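You operate a simulated robot arm through the tools that you are given. There is no shell and no other tool.

You are at the controls of a simulated robot arm. One attempt, no reset.

Task
Flush the clamped spool till the flow glass runs clear.
Fine: fill and drain valves open, flush pump on; then pump off, drain and fill shut.

It is judged by the outcome, as a careful person would: the job done as asked, and still so three seconds after it is handed in. It fails if anything else is knocked over, pushed out of place, dropped, spilled or broken.

Robot
A 7-joint arm with a two-finger parallel gripper, fixed in place. Base frame: the origin is on the floor under the middle of its stand, x ahead of it, y to its left, z up. Readings come in m, degrees, newtons and seconds.
It reaches about 1.247 m from its shoulder. Its first joint turns from -132.0 to 132.0 degrees. Payload 3.91 kg.
The TCP is the grasp point between the finger pads, 0.03 m short of the fingertips. In the tool frame z runs along the fingers and y along their closing line. The gripper opens to 0.11 m. The fingers are 0.02 m wide and 0.01 m thick; the gripper's body (0.048 by 0.112 m) begins 0.055 m behind the TCP.
Orientation is told as [roll, pitch, yaw] about the base's x, y, z axes, in that order, counted from this pose: with the fingers straight down and closing along the base's y, the tool's x points along the base's -x, its y along +y and its z along -z.

Tools
- The arm moves only by the tool nudge_tool. Its argument "moves" is a list of rows, each a list of 7 numbers: the shift along the base's x, y, z in m, then the turn, a rotation vector about the base's x, y, z in degrees, then the gripper command, from -1 (fully open) to 1 (shut), values between in proportion. In form: [[dx, dy, dz, ax, ay, az, claw], ...]. A call has 1 to 20 rows; each row is the pose to reach, as a shift and turn from the pose commanded when the call began. Each row takes 0.2 s and may step no farther than 0.05 m and 8.6 degrees from the row before; otherwise, or with a gripper value out of range, the whole call is refused. Where a pose cannot be reached the arm comes as near as it can. A force on the tool above 90 N (or 10 N above the force at the start of the call, whichever is more), or a blocked arm, ends the call early, and 0.2 s more pass. The fingers move at their own pace (about 0.108 m/s each) and stop on an object; they squeeze with about 34 N. The grip force told is the motor's: it shows also when the fingers shut on nothing. Time passes only in rows, and 0.2 s behind the last, so rows that repeat a pose let the fingers close. It gives the time, the measured TCP pose, the force on the tool (base axes), the opening and the grip force at its end, in the units of the frame above (readings bear some noise), with the torque about the TCP (base axes, N m) and any sound that the robot's microphone picked up.
- Cameras (640 x 400 px; columns grow to the right, rows downward): "scene" is fixed at [0.3995, 0.6491, 1.3964]; the picture's right is [0.35, 0.94, 0.00], its down [0.59, -0.22, -0.78] and it looks along [-0.73, 0.28, -0.63] (base axes); focal length 214 px, centre (320, 200). "wrist" rides on the gripper at [0.072, 0.017, -0.103] in the tool frame; the picture's right is [-0.23, 0.97, 0.00], its down [-0.76, -0.18, -0.62] and it looks along [-0.61, -0.14, 0.78] (tool axes); focal length 222 px, centre (320, 200). There is no depth. A picture from a camera that has moved, and an enlarged one, comes with that camera's place and axes in the base frame and with its lens.
- capture(camera): a new picture of that camera. It takes no simulated time.
- close_up(camera, box): a new picture of the part [left, top, right, bottom] of that camera's present view, enlarged. It takes no simulated time.
- sign_off(): hands the job in; it is judged then, once.

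Nothing tells you positions but the pictures and the camera data. Unless the task says otherwise, let go and move clear before handing in.

The tools are called after "Request:" as name(argument=value, ...) on one line, values as JSON. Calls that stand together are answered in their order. nudge_tool: Moves the arm, as the interface text tells. Its arguments: {"type":"object","properties":{"moves":{"type":"array","items":{"type":"array","items":{"type":"number"}}}},"required":["moves"]} The other tools are called the same way: capture (camera) takes a picture; close_up (camera, box) takes an enlarged picture of a part of a camera's view; sign_off () hands the job in.

At the start:

```text
t: 0.0
eef_pos: [0.1336, 0.6212, 1.2138]
orientation: [0.1, 0.0, 0.0]
ft_force: [0.0, 0.2, -0.2]
moment: [-0.01, 0.02, 0.01]
finger_gap: 0.11
gripper_force: 0.0
```

scene: 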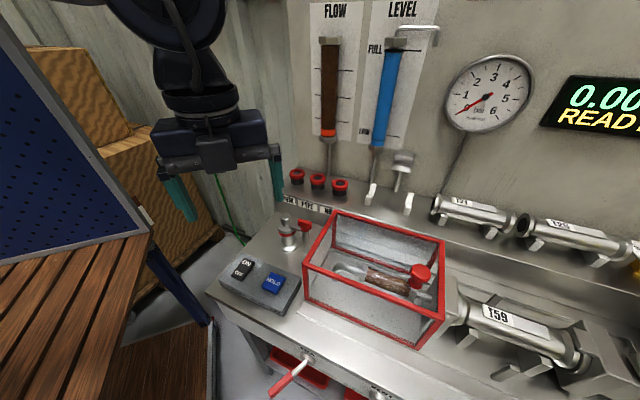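
wrist: 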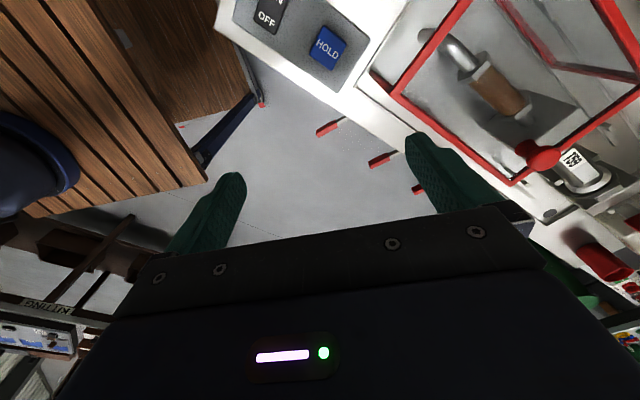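

I see a test bench with flow and level glasses, a gauge, ON/OFF and HOLD buttons, a guarded box, red handles under the bench front, and red knobs behind. I'll take enlarged pictures to read labels before moving.

Request:
close_up(camera="scene", box=[200, 150, 360, 250])

Request:
close_up(camera="scene", box=[200, 220, 360, 320])

Request:
close_up(camera="scene", box=[220, 300, 420, 400])

Request:
close_up(camera="scene", box=[290, 0, 450, 200])

Request:
close_up(camera="scene", box=[420, 180, 640, 400])

Request:
close_up(camera="scene", box=[290, 200, 470, 360])

Request:
close_up(camera="wrist", box=[300, 0, 640, 220])

```text
4.00 times, centred on (280, 200) of scene
camera zoom: at [0.3995, 0.6491, 1.3964], right [0.35, 0.94, 0.0], down [0.59, -0.22, -0.78], along [-0.73, 0.28, -0.63], focal length 858 px, centre (480, 200)
```

zoom: 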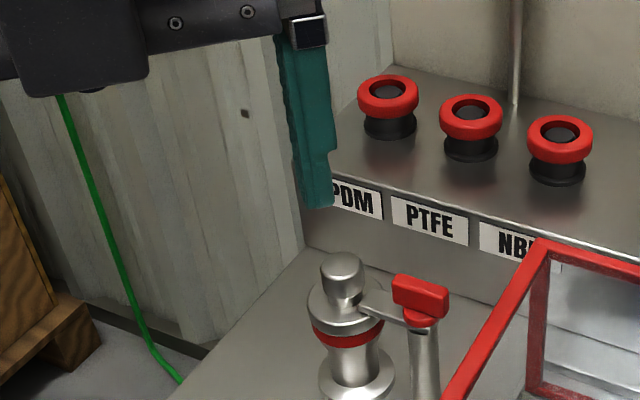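

```text
4.00 times, centred on (280, 270) of scene
camera zoom: at [0.3995, 0.6491, 1.3964], right [0.35, 0.94, 0.0], down [0.59, -0.22, -0.78], along [-0.73, 0.28, -0.63], focal length 858 px, centre (480, -80)
```

zoom: 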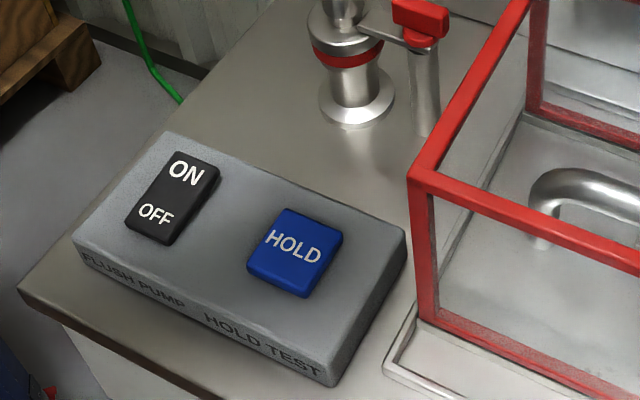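

```text
3.20 times, centred on (320, 350) of scene
camera zoom: at [0.3995, 0.6491, 1.3964], right [0.35, 0.94, 0.0], down [0.59, -0.22, -0.78], along [-0.73, 0.28, -0.63], focal length 686 px, centre (320, -280)
```

zoom: 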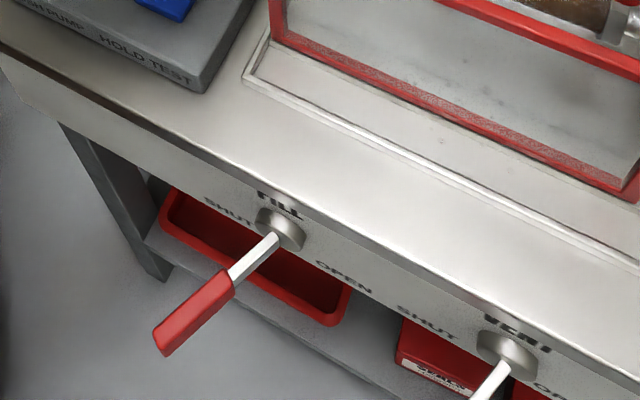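

```text
2.00 times, centred on (370, 100) of scene
camera zoom: at [0.3995, 0.6491, 1.3964], right [0.35, 0.94, 0.0], down [0.59, -0.22, -0.78], along [-0.73, 0.28, -0.63], focal length 429 px, centre (220, 400)
```

zoom: 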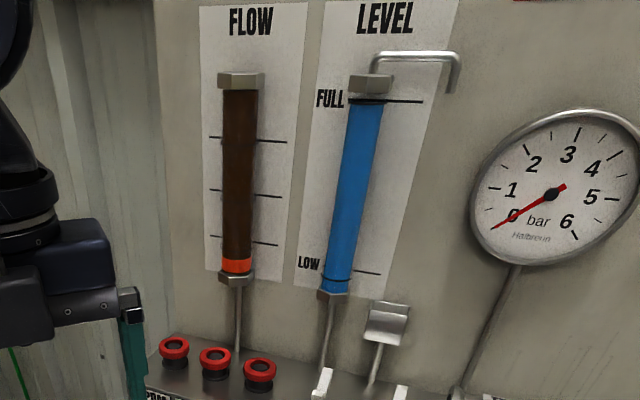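

```text
1.82 times, centred on (530, 290) of scene
camera zoom: at [0.3995, 0.6491, 1.3964], right [0.35, 0.94, 0.0], down [0.59, -0.22, -0.78], along [-0.73, 0.28, -0.63], focal length 390 px, centre (-62, 36)
```

zoom: 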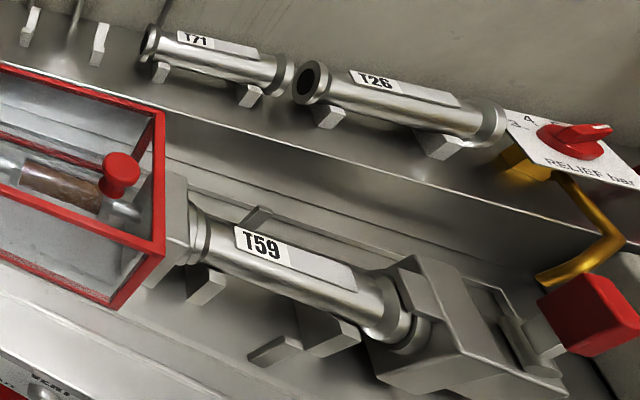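

```text
2.50 times, centred on (380, 280) of scene
camera zoom: at [0.3995, 0.6491, 1.3964], right [0.35, 0.94, 0.0], down [0.59, -0.22, -0.78], along [-0.73, 0.28, -0.63], focal length 536 px, centre (170, 0)
```

zoom: 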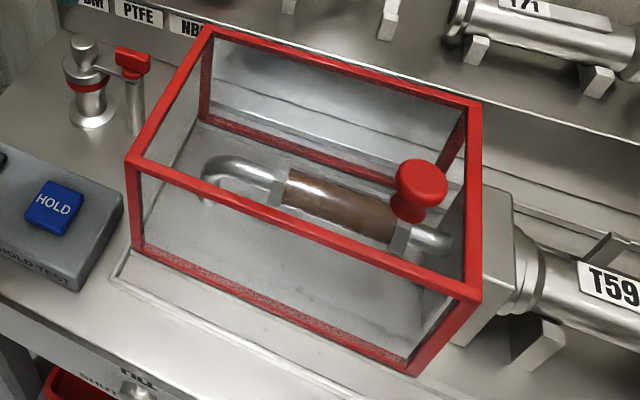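

```text
1.82 times, centred on (470, 110) of wrist
camera zoom: at [0.0615, 0.6398, 1.3157], right [0.23, 0.97, 0.0], down [0.76, -0.18, 0.62], along [0.61, -0.14, -0.78], focal length 404 px, centre (47, 364)
```

zoom: 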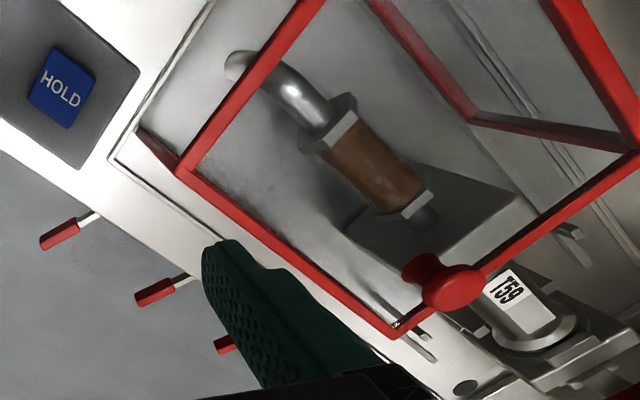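

I see the bench running at about 45° to the base axes, with its front panel (FILL, VENT and probably DRAIN levers) facing +x/-y. The pump switch sits near (0.05, 0.6, 0.9). I'll move out in front of the bench, high up, turning the wrist camera to look at the panel.

Request:
nudge_tool(moves=[[0.02, -0.012, 0.01, 0, 0, 8.4, -1], [0.04, -0.024, 0.02, 0, 0, 16.8, -1], [0.06, -0.036, 0.02, 0, 0, 25.2, -1], [0.08, -0.048, 0.02, 0, 0, 33.6, -1], [0.1, -0.06, 0.02, 0, 0, 42, -1], [0.12, -0.072, 0.02, 0, 0, 50.4, -1], [0.14, -0.084, 0.02, 0, 0, 58.8, -1], [0.16, -0.096, 0.02, 0, 0, 67.2, -1]])

```text
t: 1.8
eef_pos: [0.2938, 0.5235, 1.2325]
orientation: [0.0, -0.1, 67.4]
ft_force: [-0.8, -0.1, -0.1]
moment: [0.0, -0.05, -0.01]
finger_gap: 0.1098
gripper_force: 0.1
```

The arm has followed cleanly and is halfway turned, now over the front edge of the bench. I'll check both views before continuing.

Request:
capture(camera="wrist")

Request:
capture(camera="scene")

```text
taken
camera wrist: at [0.2512, 0.4647, 1.3357], right [-0.81, 0.58, 0.0], down [0.46, 0.63, 0.62], along [0.36, 0.51, -0.78], focal length 222 px, centre (320, 200)
```

wrist: 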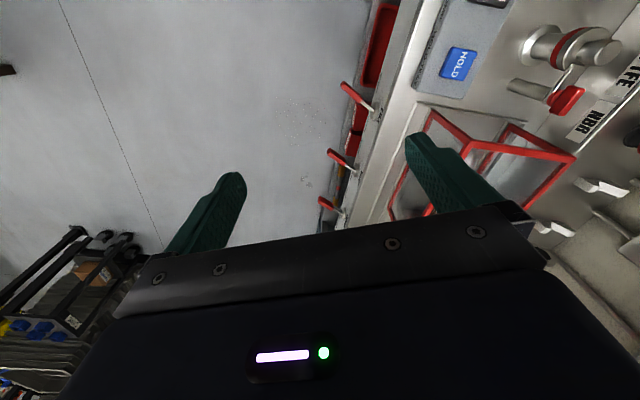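

```text
taken
```

scene: 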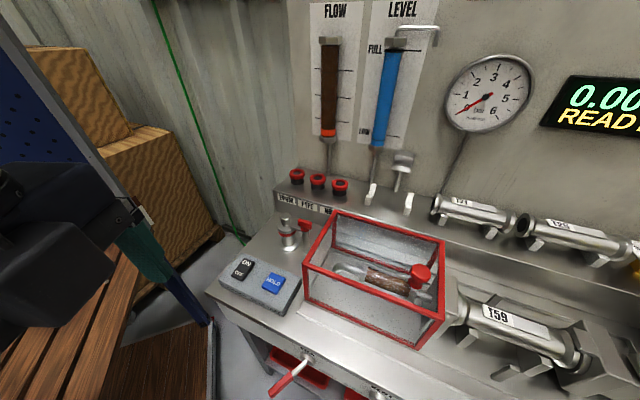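

The three levers on the front panel are visible from above, all leaning toward the left (SHUT) side. I'll continue turning and move in front of the panel, tilting the tool toward it.

Request:
nudge_tool(moves=[[0.025, -0.01, 0, 0, 0, 8.4, -1], [0.05, -0.02, 0, 0, 0, 16.8, -1], [0.075, -0.03, 0, 0, 0, 25.2, -1], [0.1, -0.04, 0, 0, 0, 33.6, -1], [0.125, -0.05, 0, 0, 0, 42, -1], [0.15, -0.06, 0, 0, 0, 50.4, -1], [0.175, -0.07, 0, 0, 0, 58.8, -1], [0.2, -0.08, 0, 0, 0, 67.2, -1]])

Request:
capture(camera="wrist")

Request:
capture(camera="scene")

```text
t: 3.6
eef_pos: [0.4921, 0.4467, 1.2333]
orientation: [0.0, 0.0, 134.6]
ft_force: [-0.7, 0.0, 0.4]
moment: [0.0, -0.02, 0.0]
finger_gap: 0.1101
gripper_force: 0.0
```

```text
taken
camera wrist: at [0.5327, 0.3835, 1.3364], right [-0.85, -0.52, 0.0], down [-0.41, 0.67, 0.62], along [-0.32, 0.53, -0.78], focal length 222 px, centre (320, 200)
```

wrist: 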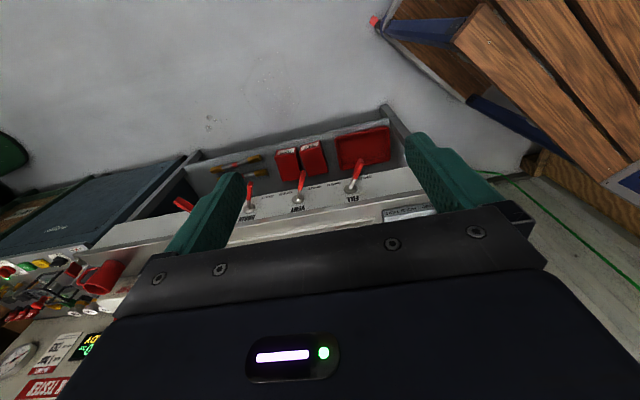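

```text
taken
```

scene: 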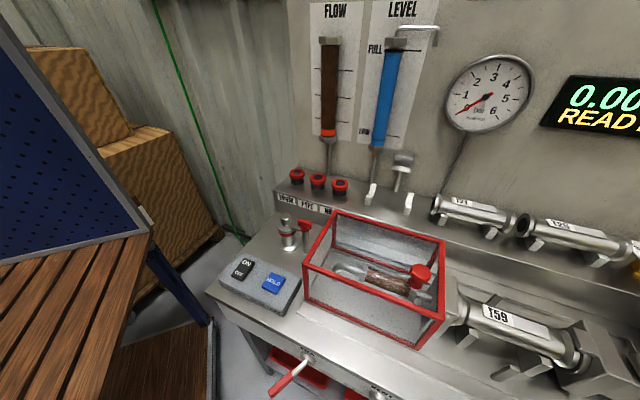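

From the front I now see the panel upside-down in the picture, with FILL, VENT and more levers. I'll zoom to read the labels and lever positions.

Request:
close_up(camera="wrist", box=[160, 120, 420, 260])

Request:
close_up(camera="wrist", box=[220, 150, 400, 230])

Request:
close_up(camera="wrist", box=[0, 200, 200, 400])

```text
2.46 times, centred on (290, 190) of wrist
camera zoom: at [0.5327, 0.3835, 1.3364], right [-0.85, -0.52, 0.0], down [-0.41, 0.67, 0.62], along [-0.32, 0.53, -0.78], focal length 547 px, centre (394, 225)
```

zoom: 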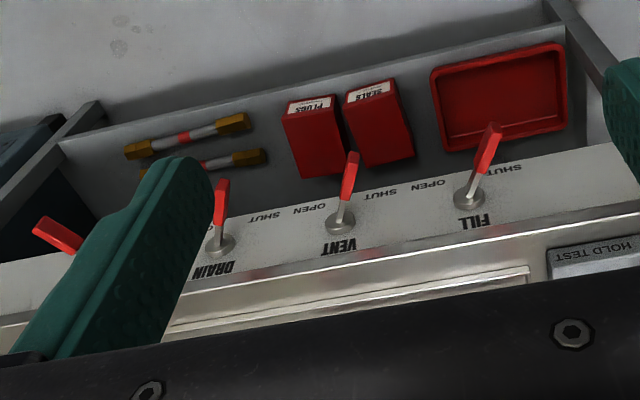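

```text
3.56 times, centred on (310, 190) of wrist
camera zoom: at [0.5327, 0.3835, 1.3364], right [-0.85, -0.52, 0.0], down [-0.41, 0.67, 0.62], along [-0.32, 0.53, -0.78], focal length 790 px, centre (356, 236)
```

zoom: 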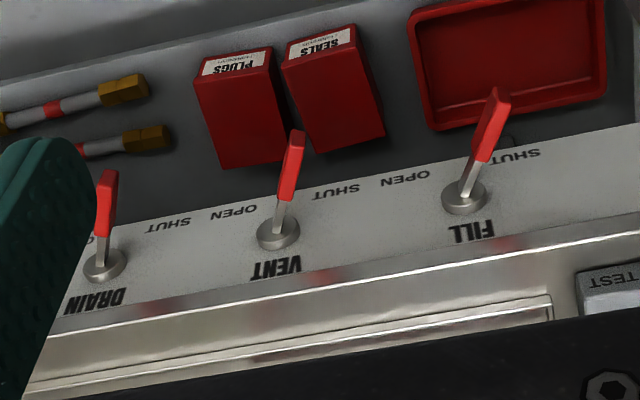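

```text
2.00 times, centred on (100, 300) of wrist
camera zoom: at [0.5327, 0.3835, 1.3364], right [-0.85, -0.52, 0.0], down [-0.41, 0.67, 0.62], along [-0.32, 0.53, -0.78], focal length 444 px, centre (760, 0)
```

zoom: 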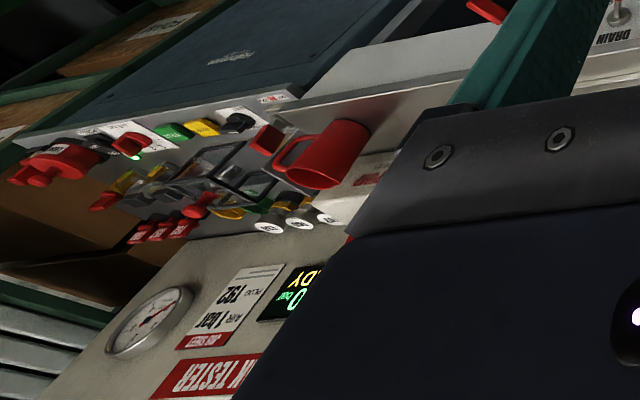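

FILL, VENT and DRAIN levers are all leaning left to SHUT; they swing left-right. I place the hubs at about (0.235,0.686,0.755), (0.359,0.814,0.755) and (0.483,0.936,0.755), each tip about 9 cm out. I'll lower in front of FILL with the fingers tilted 30° toward the panel, staying clear of the lever for now.

Request:
nudge_tool(moves=[[-0.013, 0.006, -0.04, 4, 4, 0, -1], [-0.026, 0.012, -0.08, 8, 8, 0, -1], [-0.039, 0.018, -0.12, 12, 12, 0, -1], [-0.052, 0.024, -0.16, 16, 16, 0, -1], [-0.065, 0.03, -0.2, 21, 21, 0, -1], [-0.078, 0.036, -0.24, 21, 21, 0, -1], [-0.091, 0.042, -0.28, 21, 21, 0, -1], [-0.104, 0.048, -0.32, 21, 21, 0, -1], [-0.127, 0.059, -0.36, 21, 21, 0, -1]])

Request:
capture(camera="wrist")

Request:
capture(camera="scene")

```text
t: 5.6
eef_pos: [0.3686, 0.5053, 0.8741]
orientation: [0.2, -29.6, 134.4]
ft_force: [1.1, -0.8, 0.2]
moment: [0.0, 0.01, -0.04]
finger_gap: 0.1102
gripper_force: 0.0
```

```text
taken
camera wrist: at [0.4373, 0.4125, 0.9267], right [-0.83, -0.54, 0.12], down [-0.12, 0.38, 0.92], along [-0.54, 0.75, -0.38], focal length 222 px, centre (320, 200)
```

wrist: 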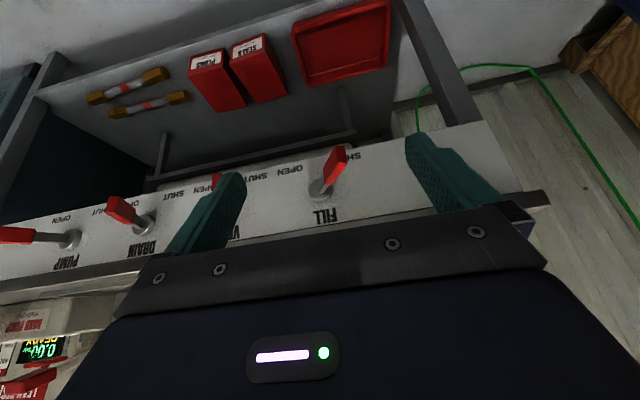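

```text
taken
```

scene: 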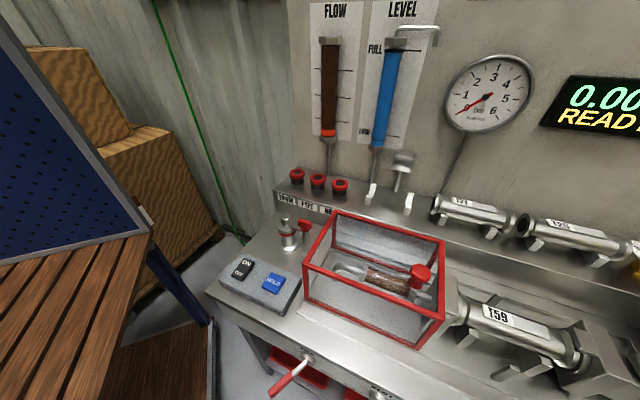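

The FILL lever is centred between my open fingers, and a fourth lever (PUMP) is on the same panel. I'll zoom in to fix lever geometry before moving in.

Request:
close_up(camera="wrist", box=[240, 120, 400, 240])

Request:
close_up(camera="wrist", box=[0, 150, 200, 275])

```text
3.33 times, centred on (320, 180) of wrist
camera zoom: at [0.4373, 0.4125, 0.9267], right [-0.83, -0.54, 0.12], down [-0.12, 0.38, 0.92], along [-0.54, 0.75, -0.38], focal length 740 px, centre (320, 267)
```

zoom: 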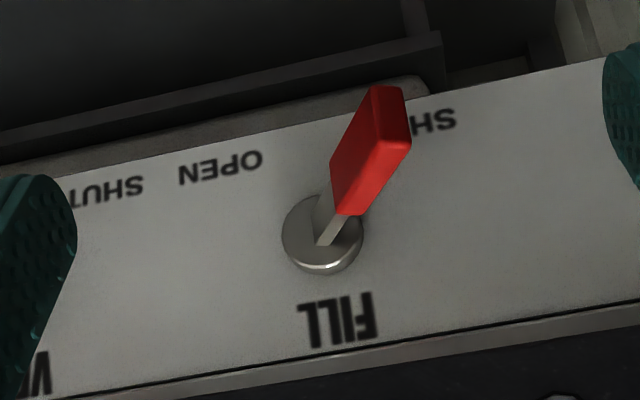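

```text
3.20 times, centred on (100, 212) of wrist
camera zoom: at [0.4373, 0.4125, 0.9267], right [-0.83, -0.54, 0.12], down [-0.12, 0.38, 0.92], along [-0.54, 0.75, -0.38], focal length 711 px, centre (1024, 160)
```

zoom: 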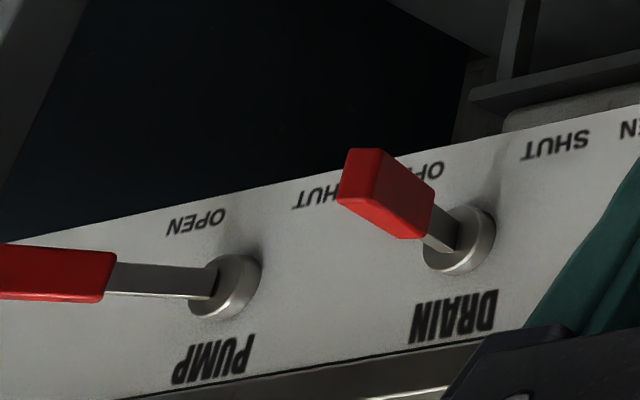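

The lever lies level at z≈0.77, leaning about 25° left, so the levers are left-right toggles. I'll narrow the fingers to ~6 cm so I don't touch VENT, drop to lever height and slide in to straddle FILL.

Request:
nudge_tool(moves=[[-0.01, 0.01, -0.05, 0, 0, 0, -0.09], [-0.02, 0.02, -0.1, 0, 0, 0, -0.09], [-0.03, 0.03, -0.1, 0, 0, 0, -0.09], [-0.03, 0.03, -0.1, 0, 0, 0, -0.09]])

Request:
capture(camera="wrist")

```text
refused: row 1 steps farther than a row can; nothing moved
```

```text
taken
camera wrist: at [0.4373, 0.4125, 0.9267], right [-0.83, -0.54, 0.12], down [-0.12, 0.38, 0.92], along [-0.54, 0.75, -0.38], focal length 222 px, centre (320, 200)
```

wrist: 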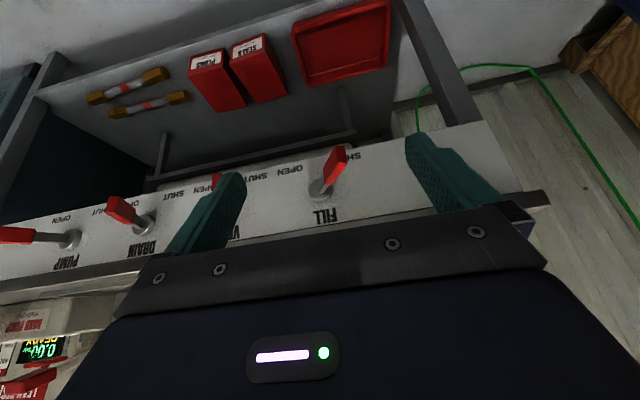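

The call was refused because the step was slightly too long, so nothing moved. I'll repeat it with smaller steps.

Request:
nudge_tool(moves=[[-0.008, 0.008, -0.035, 0, 0, 0, -0.09], [-0.016, 0.016, -0.07, 0, 0, 0, -0.09], [-0.024, 0.024, -0.098, 0, 0, 0, -0.09], [-0.03, 0.03, -0.098, 0, 0, 0, -0.09]])

Request:
capture(camera="wrist")

```text
t: 6.6
eef_pos: [0.3363, 0.5365, 0.7753]
orientation: [0.3, -29.7, 134.3]
ft_force: [-1.4, -0.8, -0.1]
moment: [-0.01, 0.0, 0.03]
finger_gap: 0.0601
gripper_force: 0.0
```

```text
taken
camera wrist: at [0.4052, 0.4433, 0.8281], right [-0.83, -0.54, 0.12], down [-0.12, 0.38, 0.92], along [-0.54, 0.75, -0.38], focal length 222 px, centre (320, 200)
```

wrist: 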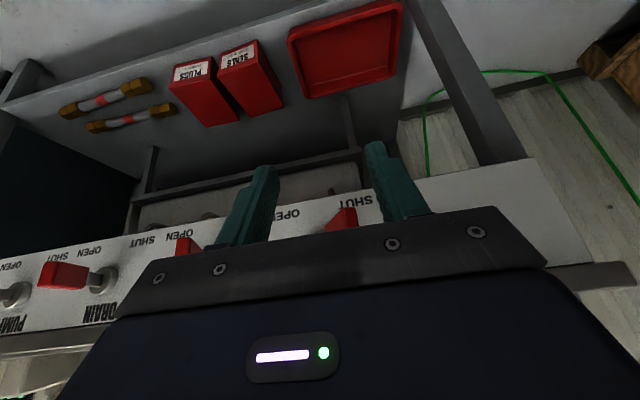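

The lever tip appears where predicted, between the fingers. I'll slide in toward the panel to straddle it.

Request:
nudge_tool(moves=[[-0.019, 0.019, 0, 0, 0, 0, -0.09], [-0.037, 0.038, 0, 0, 0, 0, -0.09], [-0.056, 0.058, 0, 0, 0, 0, -0.09], [-0.074, 0.077, 0, 0, 0, 0, -0.09]])

Request:
capture(camera="wrist")

Request:
capture(camera="scene")

```text
t: 7.6
eef_pos: [0.263, 0.6134, 0.7742]
orientation: [0.4, -29.8, 134.3]
ft_force: [-1.1, -0.4, -0.3]
moment: [0.0, 0.04, -0.02]
finger_gap: 0.0598
gripper_force: 0.0
```

```text
taken
camera wrist: at [0.3314, 0.5207, 0.8271], right [-0.83, -0.54, 0.12], down [-0.12, 0.38, 0.92], along [-0.54, 0.75, -0.38], focal length 222 px, centre (320, 200)
```

wrist: 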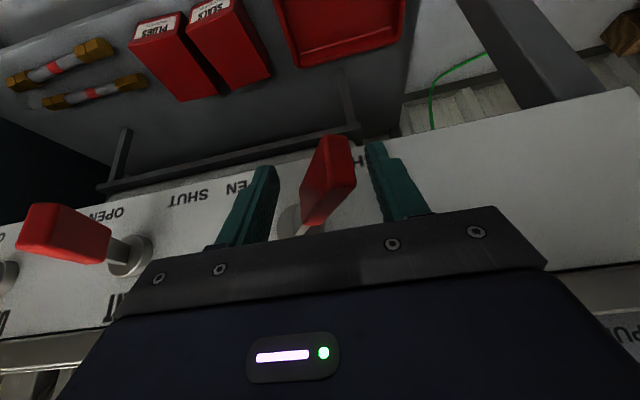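

```text
taken
```

scene: 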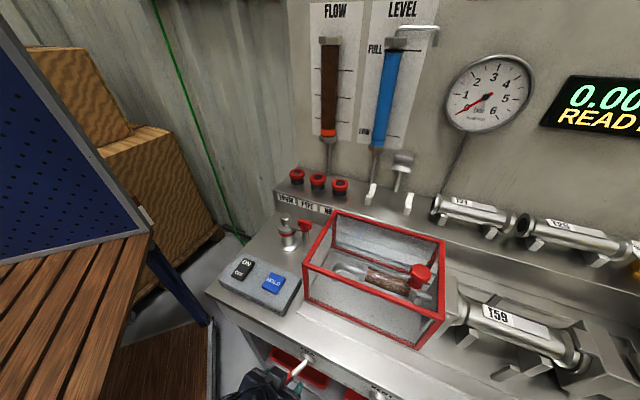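

The FILL lever is between the fingers. I'll push it to the right (along the panel) gradually toward OPEN.

Request:
nudge_tool(moves=[[0.007, 0.007, 0, 0, 0, 0, -0.09], [0.014, 0.014, 0, 0, 0, 0, -0.09], [0.021, 0.021, 0, 0, 0, 0, -0.09], [0.028, 0.028, 0, 0, 0, 0, -0.09], [0.035, 0.035, 0, 0, 0, 0, -0.09], [0.042, 0.042, 0, 0, 0, 0, -0.09]])

Request:
capture(camera="wrist")

Request:
capture(camera="scene")

```text
t: 9.0
eef_pos: [0.3048, 0.6548, 0.7741]
orientation: [0.4, -29.6, 134.4]
ft_force: [0.6, 0.3, 0.4]
moment: [-0.04, 0.0, -0.01]
finger_gap: 0.0601
gripper_force: 0.1
```

```text
taken
camera wrist: at [0.3729, 0.5624, 0.8274], right [-0.83, -0.54, 0.12], down [-0.12, 0.38, 0.92], along [-0.54, 0.75, -0.38], focal length 222 px, centre (320, 200)
```

wrist: 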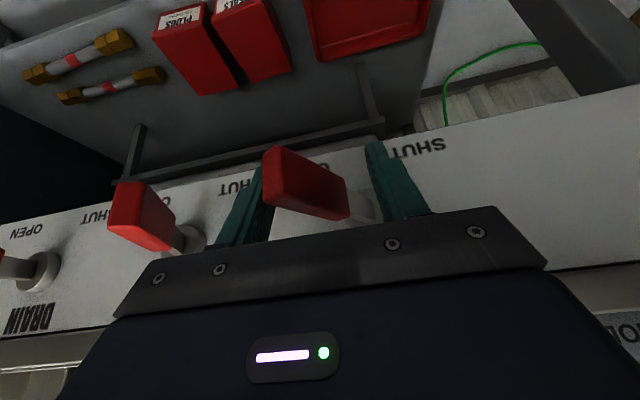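

```text
taken
```

scene: 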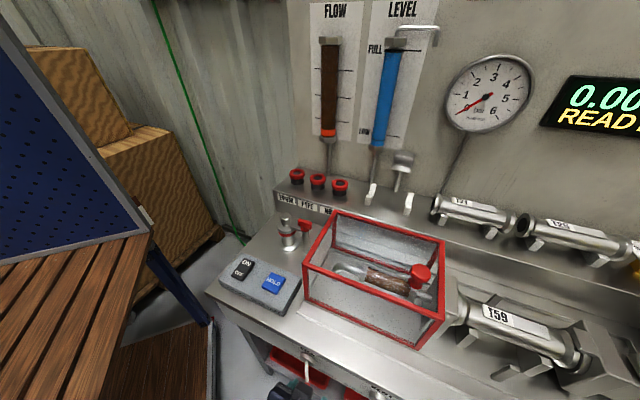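

The lever swung over toward OPEN and now shows no contact force. I'll zoom in to confirm it is fully over.

Request:
close_up(camera="wrist", box=[200, 110, 440, 260])

Request:
close_up(camera="scene", box=[240, 320, 368, 400])

```text
2.67 times, centred on (320, 185) of wrist
camera zoom: at [0.3729, 0.5624, 0.8274], right [-0.83, -0.54, 0.12], down [-0.12, 0.38, 0.92], along [-0.54, 0.75, -0.38], focal length 592 px, centre (320, 240)
```

zoom: 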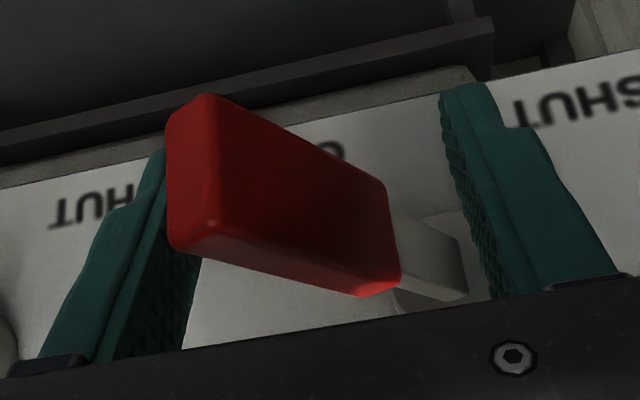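

```text
5.00 times, centred on (304, 360) of scene
camera zoom: at [0.3995, 0.6491, 1.3964], right [0.35, 0.94, 0.0], down [0.59, -0.22, -0.78], along [-0.73, 0.28, -0.63], focal length 1072 px, centre (400, -600)
```

zoom: 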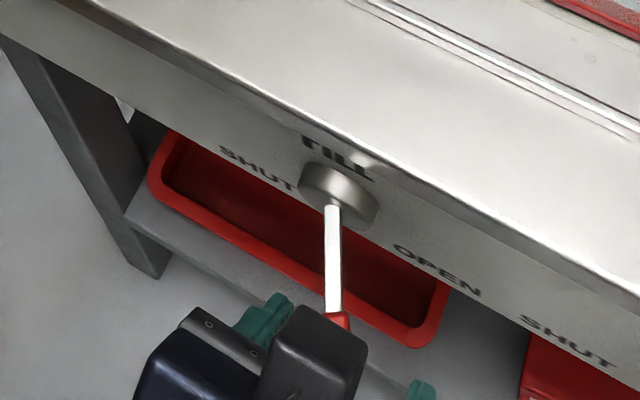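

FILL is fully over at OPEN (about 29° right). I'll open the fingers slightly, back straight out, then shift along the panel toward DRAIN, staying outside the VENT lever's reach.

Request:
nudge_tool(moves=[[0.005, 0.005, 0, 0, 0, 0, -0.6], [0.005, 0.005, 0, 0, 0, 0, -0.6], [0.023, -0.013, 0, 0, 0, 0, -0.6], [0.045, -0.035, 0, 0, 0, 0, -0.6], [0.07, -0.06, 0, 0, 0, 0, -0.6], [0.095, -0.085, 0, 0, 0, 0, -0.6], [0.12, -0.11, 0, 0, 0, 0, -0.6]])

Request:
capture(camera="wrist")

Request:
capture(camera="scene")

```text
t: 10.6
eef_pos: [0.4239, 0.5437, 0.7739]
orientation: [0.5, -29.7, 134.4]
ft_force: [-1.3, 0.3, -0.2]
moment: [-0.07, -0.04, -0.02]
finger_gap: 0.0881
gripper_force: 0.1
```

```text
taken
camera wrist: at [0.4931, 0.452, 0.8289], right [-0.83, -0.54, 0.12], down [-0.12, 0.38, 0.92], along [-0.54, 0.75, -0.38], focal length 222 px, centre (320, 200)
```

wrist: 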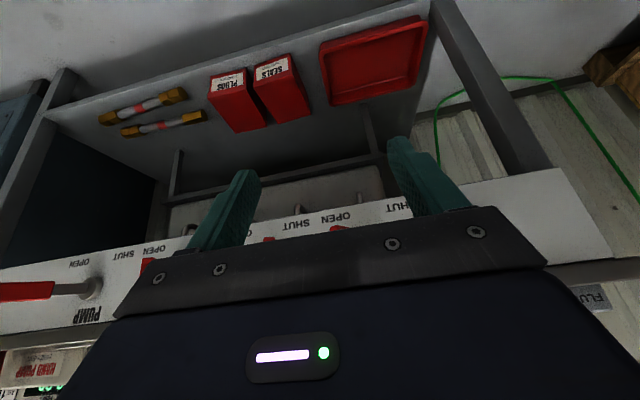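

```text
taken
```

scene: 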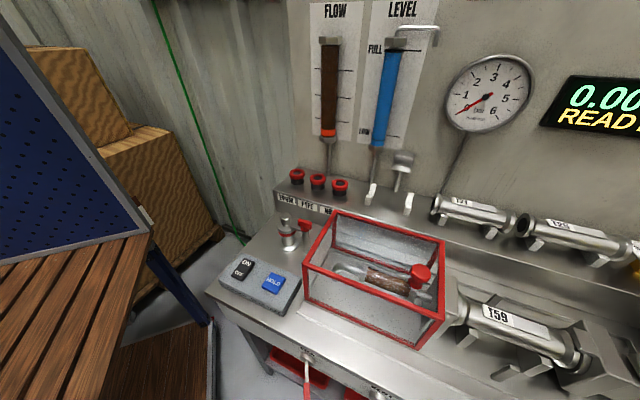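

FILL stays at OPEN. The tool is 12 cm outside the lever tips, so I'll slide along the panel to face DRAIN.

Request:
nudge_tool(moves=[[0.0254, 0.0254, 0, 0, 0, 0, -0.3], [0.0508, 0.0508, 0, 0, 0, 0, -0.3], [0.0762, 0.0762, 0, 0, 0, 0, -0.3], [0.1016, 0.1016, 0, 0, 0, 0, -0.3], [0.127, 0.127, 0, 0, 0, 0, -0.3], [0.1524, 0.1524, 0, 0, 0, 0, -0.3], [0.1778, 0.1778, 0, 0, 0, 0, -0.3], [0.2035, 0.2035, 0, 0, 0, 0, -0.3]])

Request:
capture(camera="wrist")

Request:
capture(camera="scene")

```text
t: 12.4
eef_pos: [0.6291, 0.748, 0.7739]
orientation: [0.3, -29.7, 134.4]
ft_force: [-0.1, -0.2, 1.1]
moment: [-0.02, 0.0, -0.02]
finger_gap: 0.0715
gripper_force: 0.0
```

```text
taken
camera wrist: at [0.6977, 0.6557, 0.8276], right [-0.83, -0.54, 0.12], down [-0.12, 0.38, 0.92], along [-0.54, 0.75, -0.38], focal length 222 px, centre (320, 200)
```

wrist: 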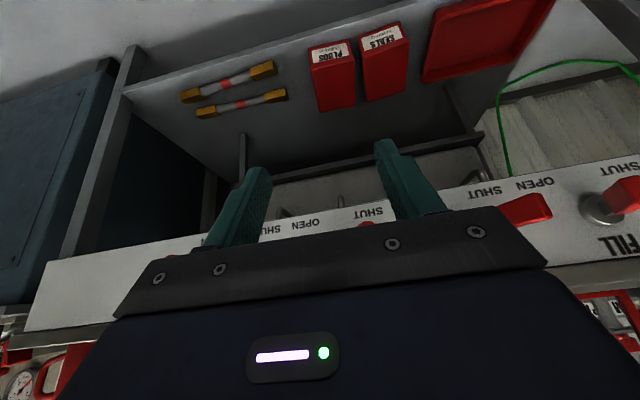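

```text
taken
```

scene: 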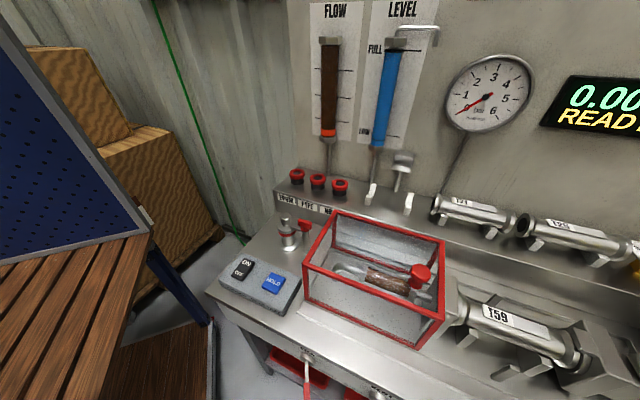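

The picture shows VENT and FILL to the right and a bit of red (DRAIN) just between my fingers. I'll zoom to confirm I am lined up with DRAIN.

Request:
close_up(camera="wrist", box=[220, 140, 460, 260])

Request:
close_up(camera="wrist", box=[440, 140, 640, 260])

```text
2.67 times, centred on (340, 200) of wrist
camera zoom: at [0.6977, 0.6557, 0.8276], right [-0.83, -0.54, 0.12], down [-0.12, 0.38, 0.92], along [-0.54, 0.75, -0.38], focal length 592 px, centre (267, 200)
```

zoom: 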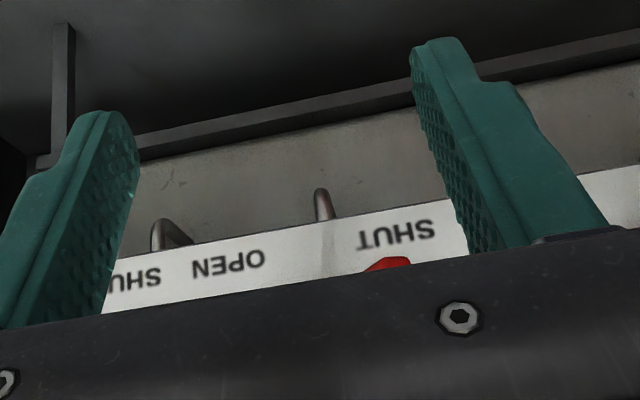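

```text
3.20 times, centred on (540, 200) of wrist
camera zoom: at [0.6977, 0.6557, 0.8276], right [-0.83, -0.54, 0.12], down [-0.12, 0.38, 0.92], along [-0.54, 0.75, -0.38], focal length 711 px, centre (-384, 200)
```

zoom: 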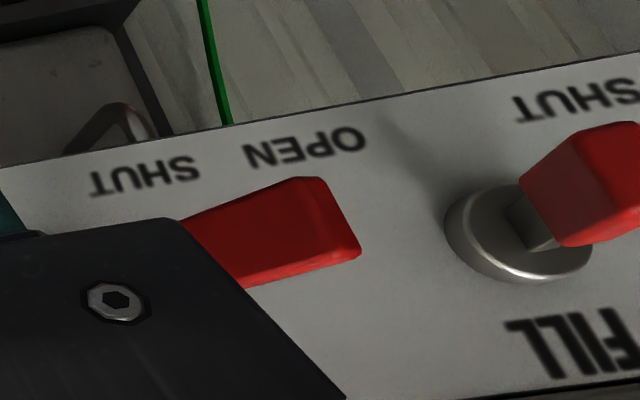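

I'm aligned with DRAIN (its SHUT and OPEN labels are between my fingers). I'll slide in to straddle it.

Request:
nudge_tool(moves=[[-0.024, 0.023, 0, 0, 0, 0, -0.2], [-0.048, 0.046, 0, 0, 0, 0, -0.2], [-0.072, 0.069, 0, 0, 0, 0, -0.2], [-0.096, 0.092, 0, 0, 0, 0, -0.2], [-0.117, 0.114, 0, 0, 0, 0, -0.2]])

Request:
capture(camera="wrist")

Request:
capture(camera="scene")

```text
t: 13.6
eef_pos: [0.5119, 0.8618, 0.7757]
orientation: [0.4, -29.7, 134.3]
ft_force: [-0.5, 0.3, -0.1]
moment: [0.01, 0.04, 0.03]
finger_gap: 0.0664
gripper_force: 0.0
```

```text
taken
camera wrist: at [0.5794, 0.7688, 0.8286], right [-0.83, -0.54, 0.12], down [-0.12, 0.38, 0.92], along [-0.54, 0.75, -0.38], focal length 222 px, centre (320, 200)
```

wrist: 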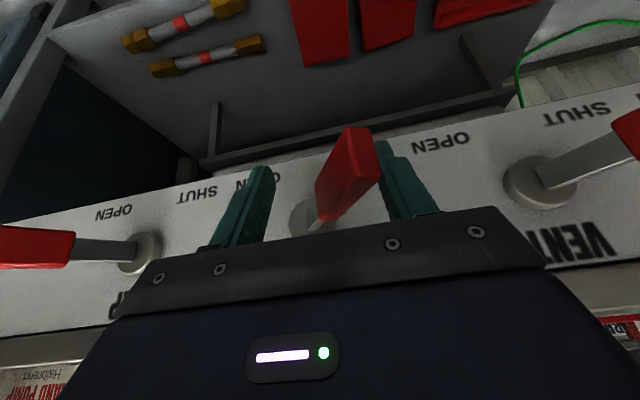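

```text
taken
```

scene: 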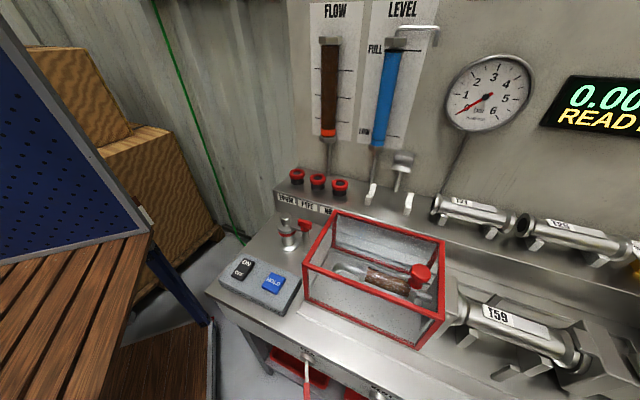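

DRAIN is straddled, VENT is SHUT and PUMP leans away to OPEN. I'll push DRAIN right to OPEN the same way.

Request:
nudge_tool(moves=[[0.007, 0.007, 0, 0, 0, 0, -0.09], [0.014, 0.014, 0, 0, 0, 0, -0.09], [0.021, 0.021, 0, 0, 0, 0, -0.09], [0.028, 0.028, 0, 0, 0, 0, -0.09], [0.035, 0.035, 0, 0, 0, 0, -0.09], [0.043, 0.043, 0, 0, 0, 0, -0.09], [0.043, 0.043, 0, 0, 0, 0, -0.09]])

Request:
capture(camera="wrist")

Request:
capture(camera="scene")

```text
t: 15.2
eef_pos: [0.5537, 0.904, 0.7749]
orientation: [0.4, -29.7, 134.3]
ft_force: [-0.3, 1.1, 0.6]
moment: [0.0, 0.01, 0.01]
finger_gap: 0.0598
gripper_force: 0.0
```

```text
taken
camera wrist: at [0.6222, 0.8118, 0.8279], right [-0.83, -0.54, 0.12], down [-0.12, 0.38, 0.92], along [-0.54, 0.75, -0.38], focal length 222 px, centre (320, 200)
```

wrist: 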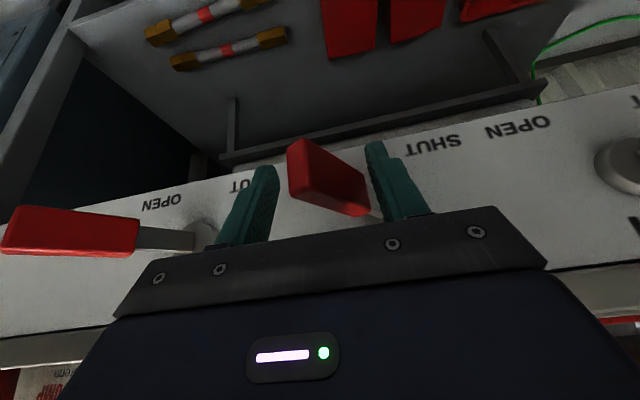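

```text
taken
```

scene: 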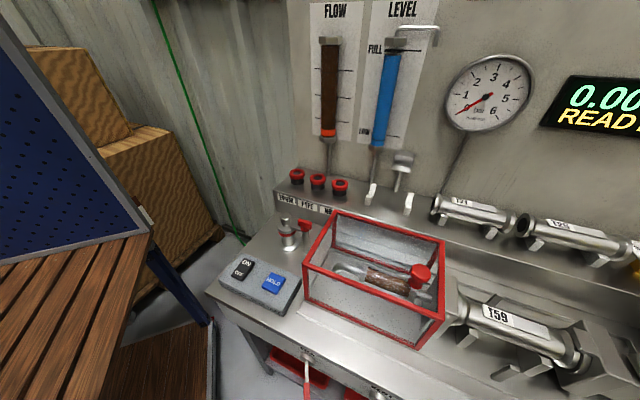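

DRAIN has swung over to OPEN. I'll open the fingers a little and back straight out, then verify.

Request:
nudge_tool(moves=[[0.004, 0.004, 0, 0, 0, 0, -0.6], [0.004, 0.004, 0, 0, 0, 0, -0.6], [0.022, -0.014, 0, 0, 0, 0, -0.6], [0.046, -0.038, 0, 0, 0, 0, -0.6], [0.07, -0.062, 0, 0, 0, 0, -0.6], [0.094, -0.086, 0, 0, 0, 0, -0.6], [0.12, -0.112, 0, 0, 0, 0, -0.6]])

Request:
capture(camera="wrist")

Request:
capture(camera="scene")

```text
t: 16.8
eef_pos: [0.6733, 0.7915, 0.7742]
orientation: [0.4, -29.6, 134.4]
ft_force: [-1.1, 0.4, 0.4]
moment: [-0.03, -0.05, -0.01]
finger_gap: 0.0879
gripper_force: 0.1
```

```text
taken
camera wrist: at [0.7421, 0.6995, 0.8275], right [-0.83, -0.54, 0.12], down [-0.12, 0.38, 0.92], along [-0.54, 0.75, -0.38], focal length 222 px, centre (320, 200)
```

wrist: 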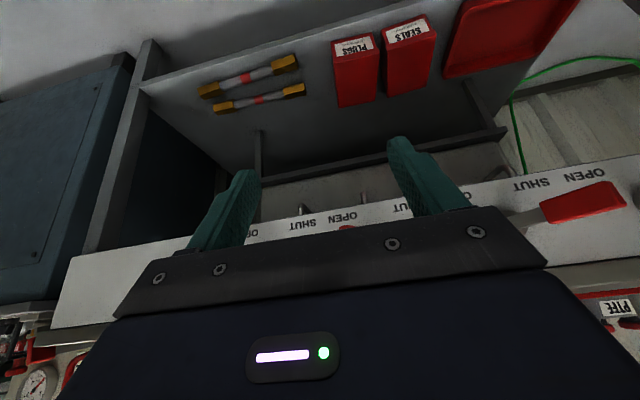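

```text
taken
```

scene: 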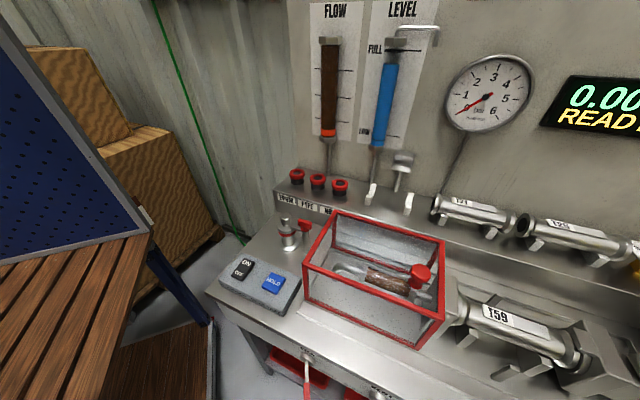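

The LEVEL glass has begun to drop now that both valves are open. I'll check it closely before moving on.

Request:
close_up(camera="scene", box=[300, 20, 428, 170])

Request:
close_up(camera="scene", box=[540, 60, 640, 150])

Request:
close_up(camera="scene", box=[200, 240, 300, 320])

```text
2.67 times, centred on (364, 95) of scene
camera zoom: at [0.3995, 0.6491, 1.3964], right [0.35, 0.94, 0.0], down [0.59, -0.22, -0.78], along [-0.73, 0.28, -0.63], focal length 572 px, centre (203, 480)
```

zoom: 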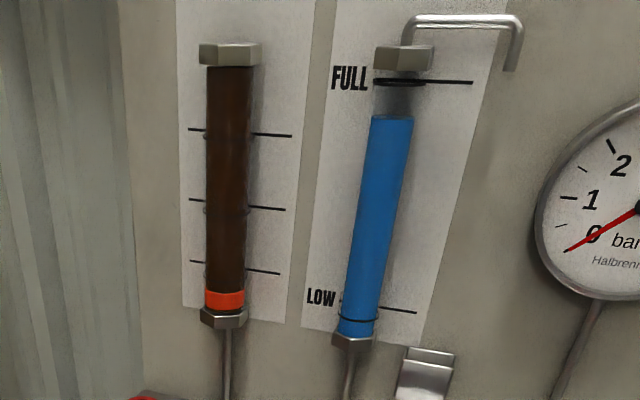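

```text
4.44 times, centred on (590, 105) of scene
camera zoom: at [0.3995, 0.6491, 1.3964], right [0.35, 0.94, 0.0], down [0.59, -0.22, -0.78], along [-0.73, 0.28, -0.63], focal length 953 px, centre (-880, 622)
```

zoom: 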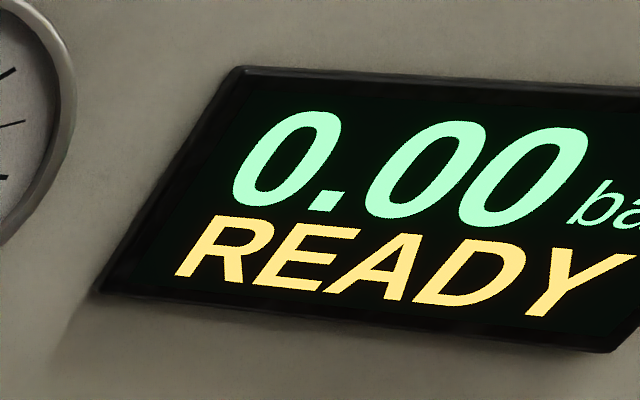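

```text
5.00 times, centred on (250, 280) of scene
camera zoom: at [0.3995, 0.6491, 1.3964], right [0.35, 0.94, 0.0], down [0.59, -0.22, -0.78], along [-0.73, 0.28, -0.63], focal length 1072 px, centre (670, -200)
```

zoom: 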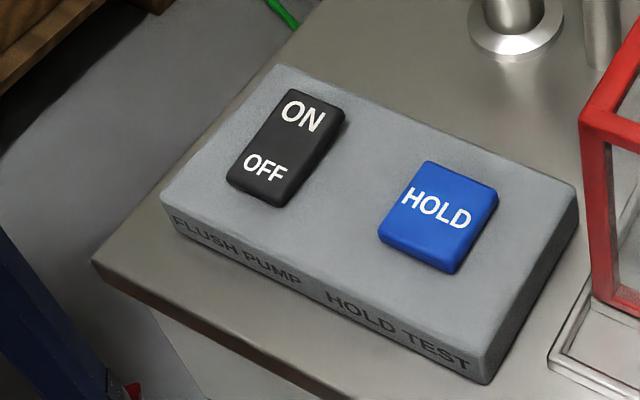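

The level is down about 15% of its span and there's no flow float movement yet. I'll take one short upward step and re-measure to learn whether it's still falling.

Request:
nudge_tool(moves=[[0.0, 0.0, 0.045, 0, 0, 0, 1]])

Request:
close_up(camera="scene", box=[300, 20, 428, 170])

```text
t: 17.2
eef_pos: [0.674, 0.7923, 0.8186]
orientation: [0.4, -29.8, 134.3]
ft_force: [0.2, -0.1, -0.5]
moment: [0.04, 0.05, 0.02]
finger_gap: 0.0042
gripper_force: 0.0
```

```text
2.67 times, centred on (364, 95) of scene
camera zoom: at [0.3995, 0.6491, 1.3964], right [0.35, 0.94, 0.0], down [0.59, -0.22, -0.78], along [-0.73, 0.28, -0.63], focal length 572 px, centre (203, 480)
```

zoom: 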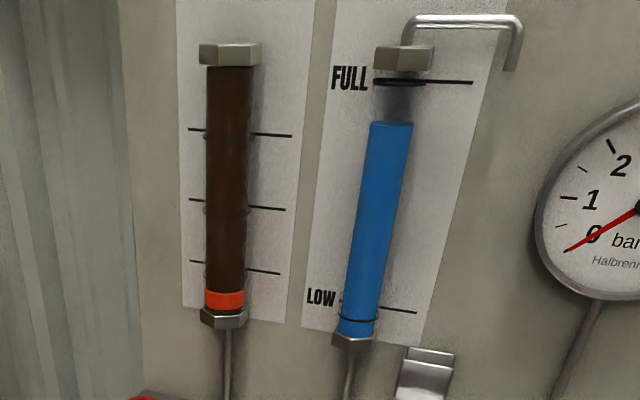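

The level is falling about 6-7% per second, so I should move briskly. I place ON at about (0.012, 0.592, 0.91) and will go straight there, rising over everything, untilting, with fingers shut.

Request:
nudge_tool(moves=[[-0.0441, -0.0133, 0.018, -1.4, -1.4, 0, 1], [-0.0883, -0.0267, 0.036, -2.8, -2.8, 0, 1], [-0.1324, -0.04, 0.054, -4.2, -4.2, 0, 1], [-0.1765, -0.0533, 0.072, -5.6, -5.6, 0, 1], [-0.2207, -0.0667, 0.09, -7, -7, 0, 1], [-0.2648, -0.08, 0.108, -8.4, -8.4, 0, 1], [-0.3089, -0.0933, 0.126, -9.8, -9.8, 0, 1], [-0.3531, -0.1067, 0.144, -11.2, -11.2, 0, 1], [-0.3972, -0.12, 0.152, -12.6, -12.6, 0, 1], [-0.4413, -0.1333, 0.152, -14, -14, 0, 1], [-0.4855, -0.1467, 0.152, -15.4, -15.4, 0, 1], [-0.5296, -0.16, 0.152, -16.8, -16.8, 0, 1], [-0.5737, -0.1733, 0.152, -18.2, -18.2, 0, 1], [-0.6179, -0.1867, 0.152, -19.6, -19.6, 0, 1], [-0.662, -0.2, 0.152, -21, -21, 0, 1]])

Request:
capture(camera="wrist")

Request:
capture(camera="scene")

Request:
close_up(camera="scene", box=[200, 220, 328, 300])

```text
t: 20.4
eef_pos: [0.0118, 0.5917, 0.9704]
orientation: [0.0, 0.0, 134.3]
ft_force: [0.3, 1.1, -0.8]
moment: [-0.03, 0.07, -0.01]
finger_gap: 0.0001
gripper_force: 34.1
```

```text
taken
camera wrist: at [0.0507, 0.5292, 1.0734], right [-0.86, -0.52, 0.0], down [-0.41, 0.67, 0.62], along [-0.32, 0.53, -0.78], focal length 222 px, centre (320, 200)
```

wrist: 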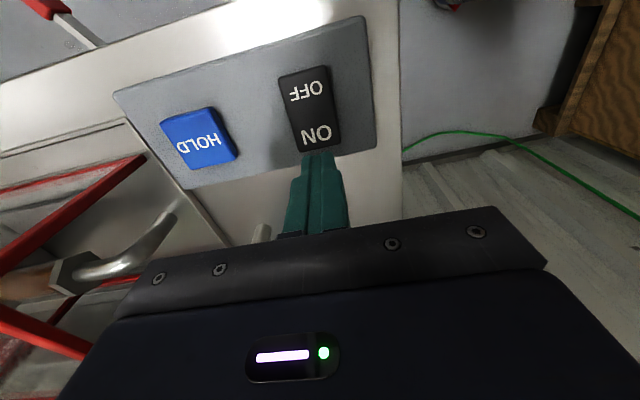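

```text
taken
```

scene: 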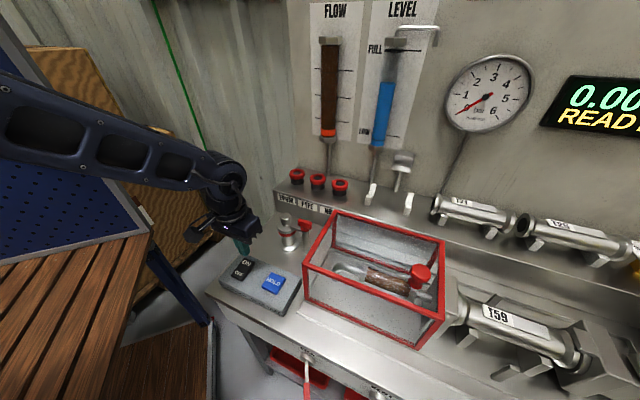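

```text
5.00 times, centred on (264, 260) of scene
camera zoom: at [0.3995, 0.6491, 1.3964], right [0.35, 0.94, 0.0], down [0.59, -0.22, -0.78], along [-0.73, 0.28, -0.63], focal length 1072 px, centre (600, -100)
```

zoom: 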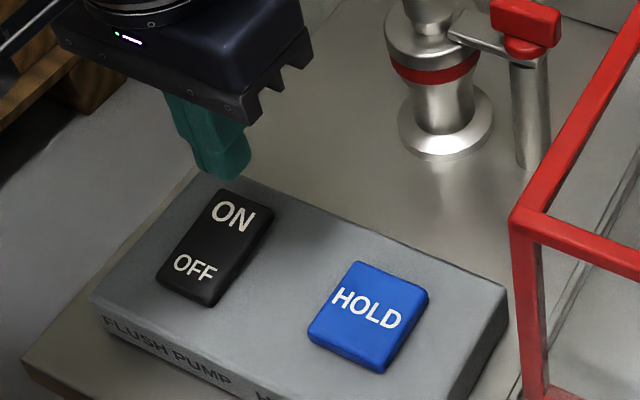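

The shut fingertips are above the ON half, just slightly rearward, and the level is at about 60%. I'll shift a few mm forward and press down on ON.

Request:
nudge_tool(moves=[[0.0035, -0.0035, -0.026, 0, 0, 0, 1], [0.0035, -0.0035, -0.036, 0, 0, 0, 1], [0.0035, -0.0035, -0.041, 0, 0, 0, 1], [0.0035, -0.0035, -0.045, 0, 0, 0, 1]])

Request:
capture(camera="scene")

Request:
close_up(camera="scene", box=[200, 220, 328, 300])

Request:
close_up(camera="scene", box=[300, 20, 428, 170])

```text
t: 21.3
eef_pos: [0.013, 0.5904, 0.9355]
orientation: [-0.3, -0.4, 134.7]
ft_force: [-0.6, -2.1, 18.1]
moment: [-0.27, -0.08, 0.17]
finger_gap: 0.0
gripper_force: 33.5
heard: click
stopped in row 4: the force on the tool passed its limit at 103 N (the readings are from after the stop); the commanded pose is now the measured one
```

```text
taken
```

scene: 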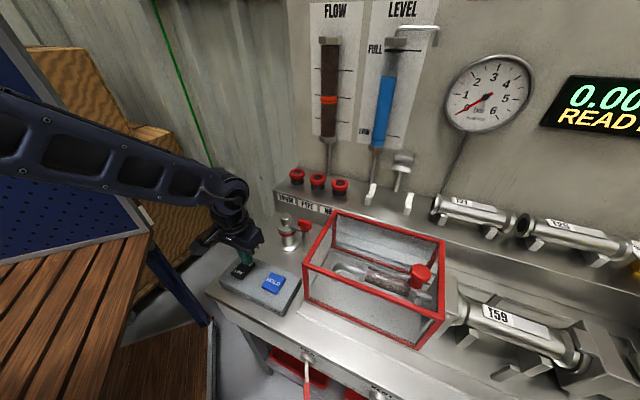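

```text
5.00 times, centred on (264, 260) of scene
camera zoom: at [0.3995, 0.6491, 1.3964], right [0.35, 0.94, 0.0], down [0.59, -0.22, -0.78], along [-0.73, 0.28, -0.63], focal length 1072 px, centre (600, -100)
```

zoom: 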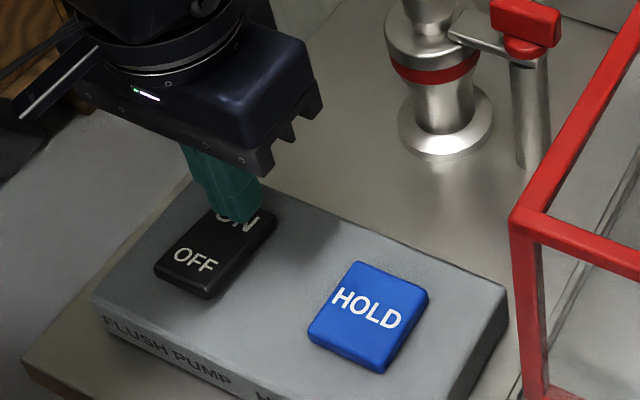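

```text
2.67 times, centred on (364, 95) of scene
camera zoom: at [0.3995, 0.6491, 1.3964], right [0.35, 0.94, 0.0], down [0.59, -0.22, -0.78], along [-0.73, 0.28, -0.63], focal length 572 px, centre (203, 480)
```

zoom: 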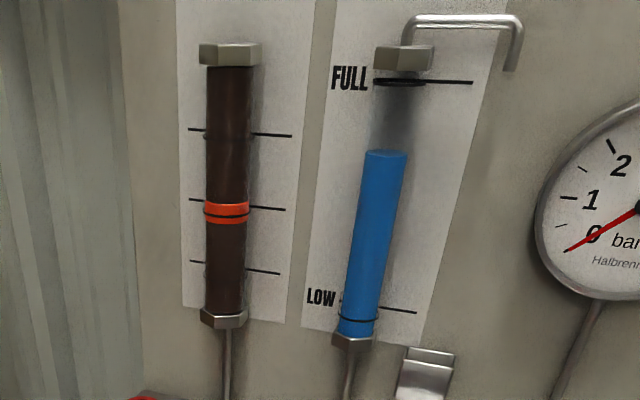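

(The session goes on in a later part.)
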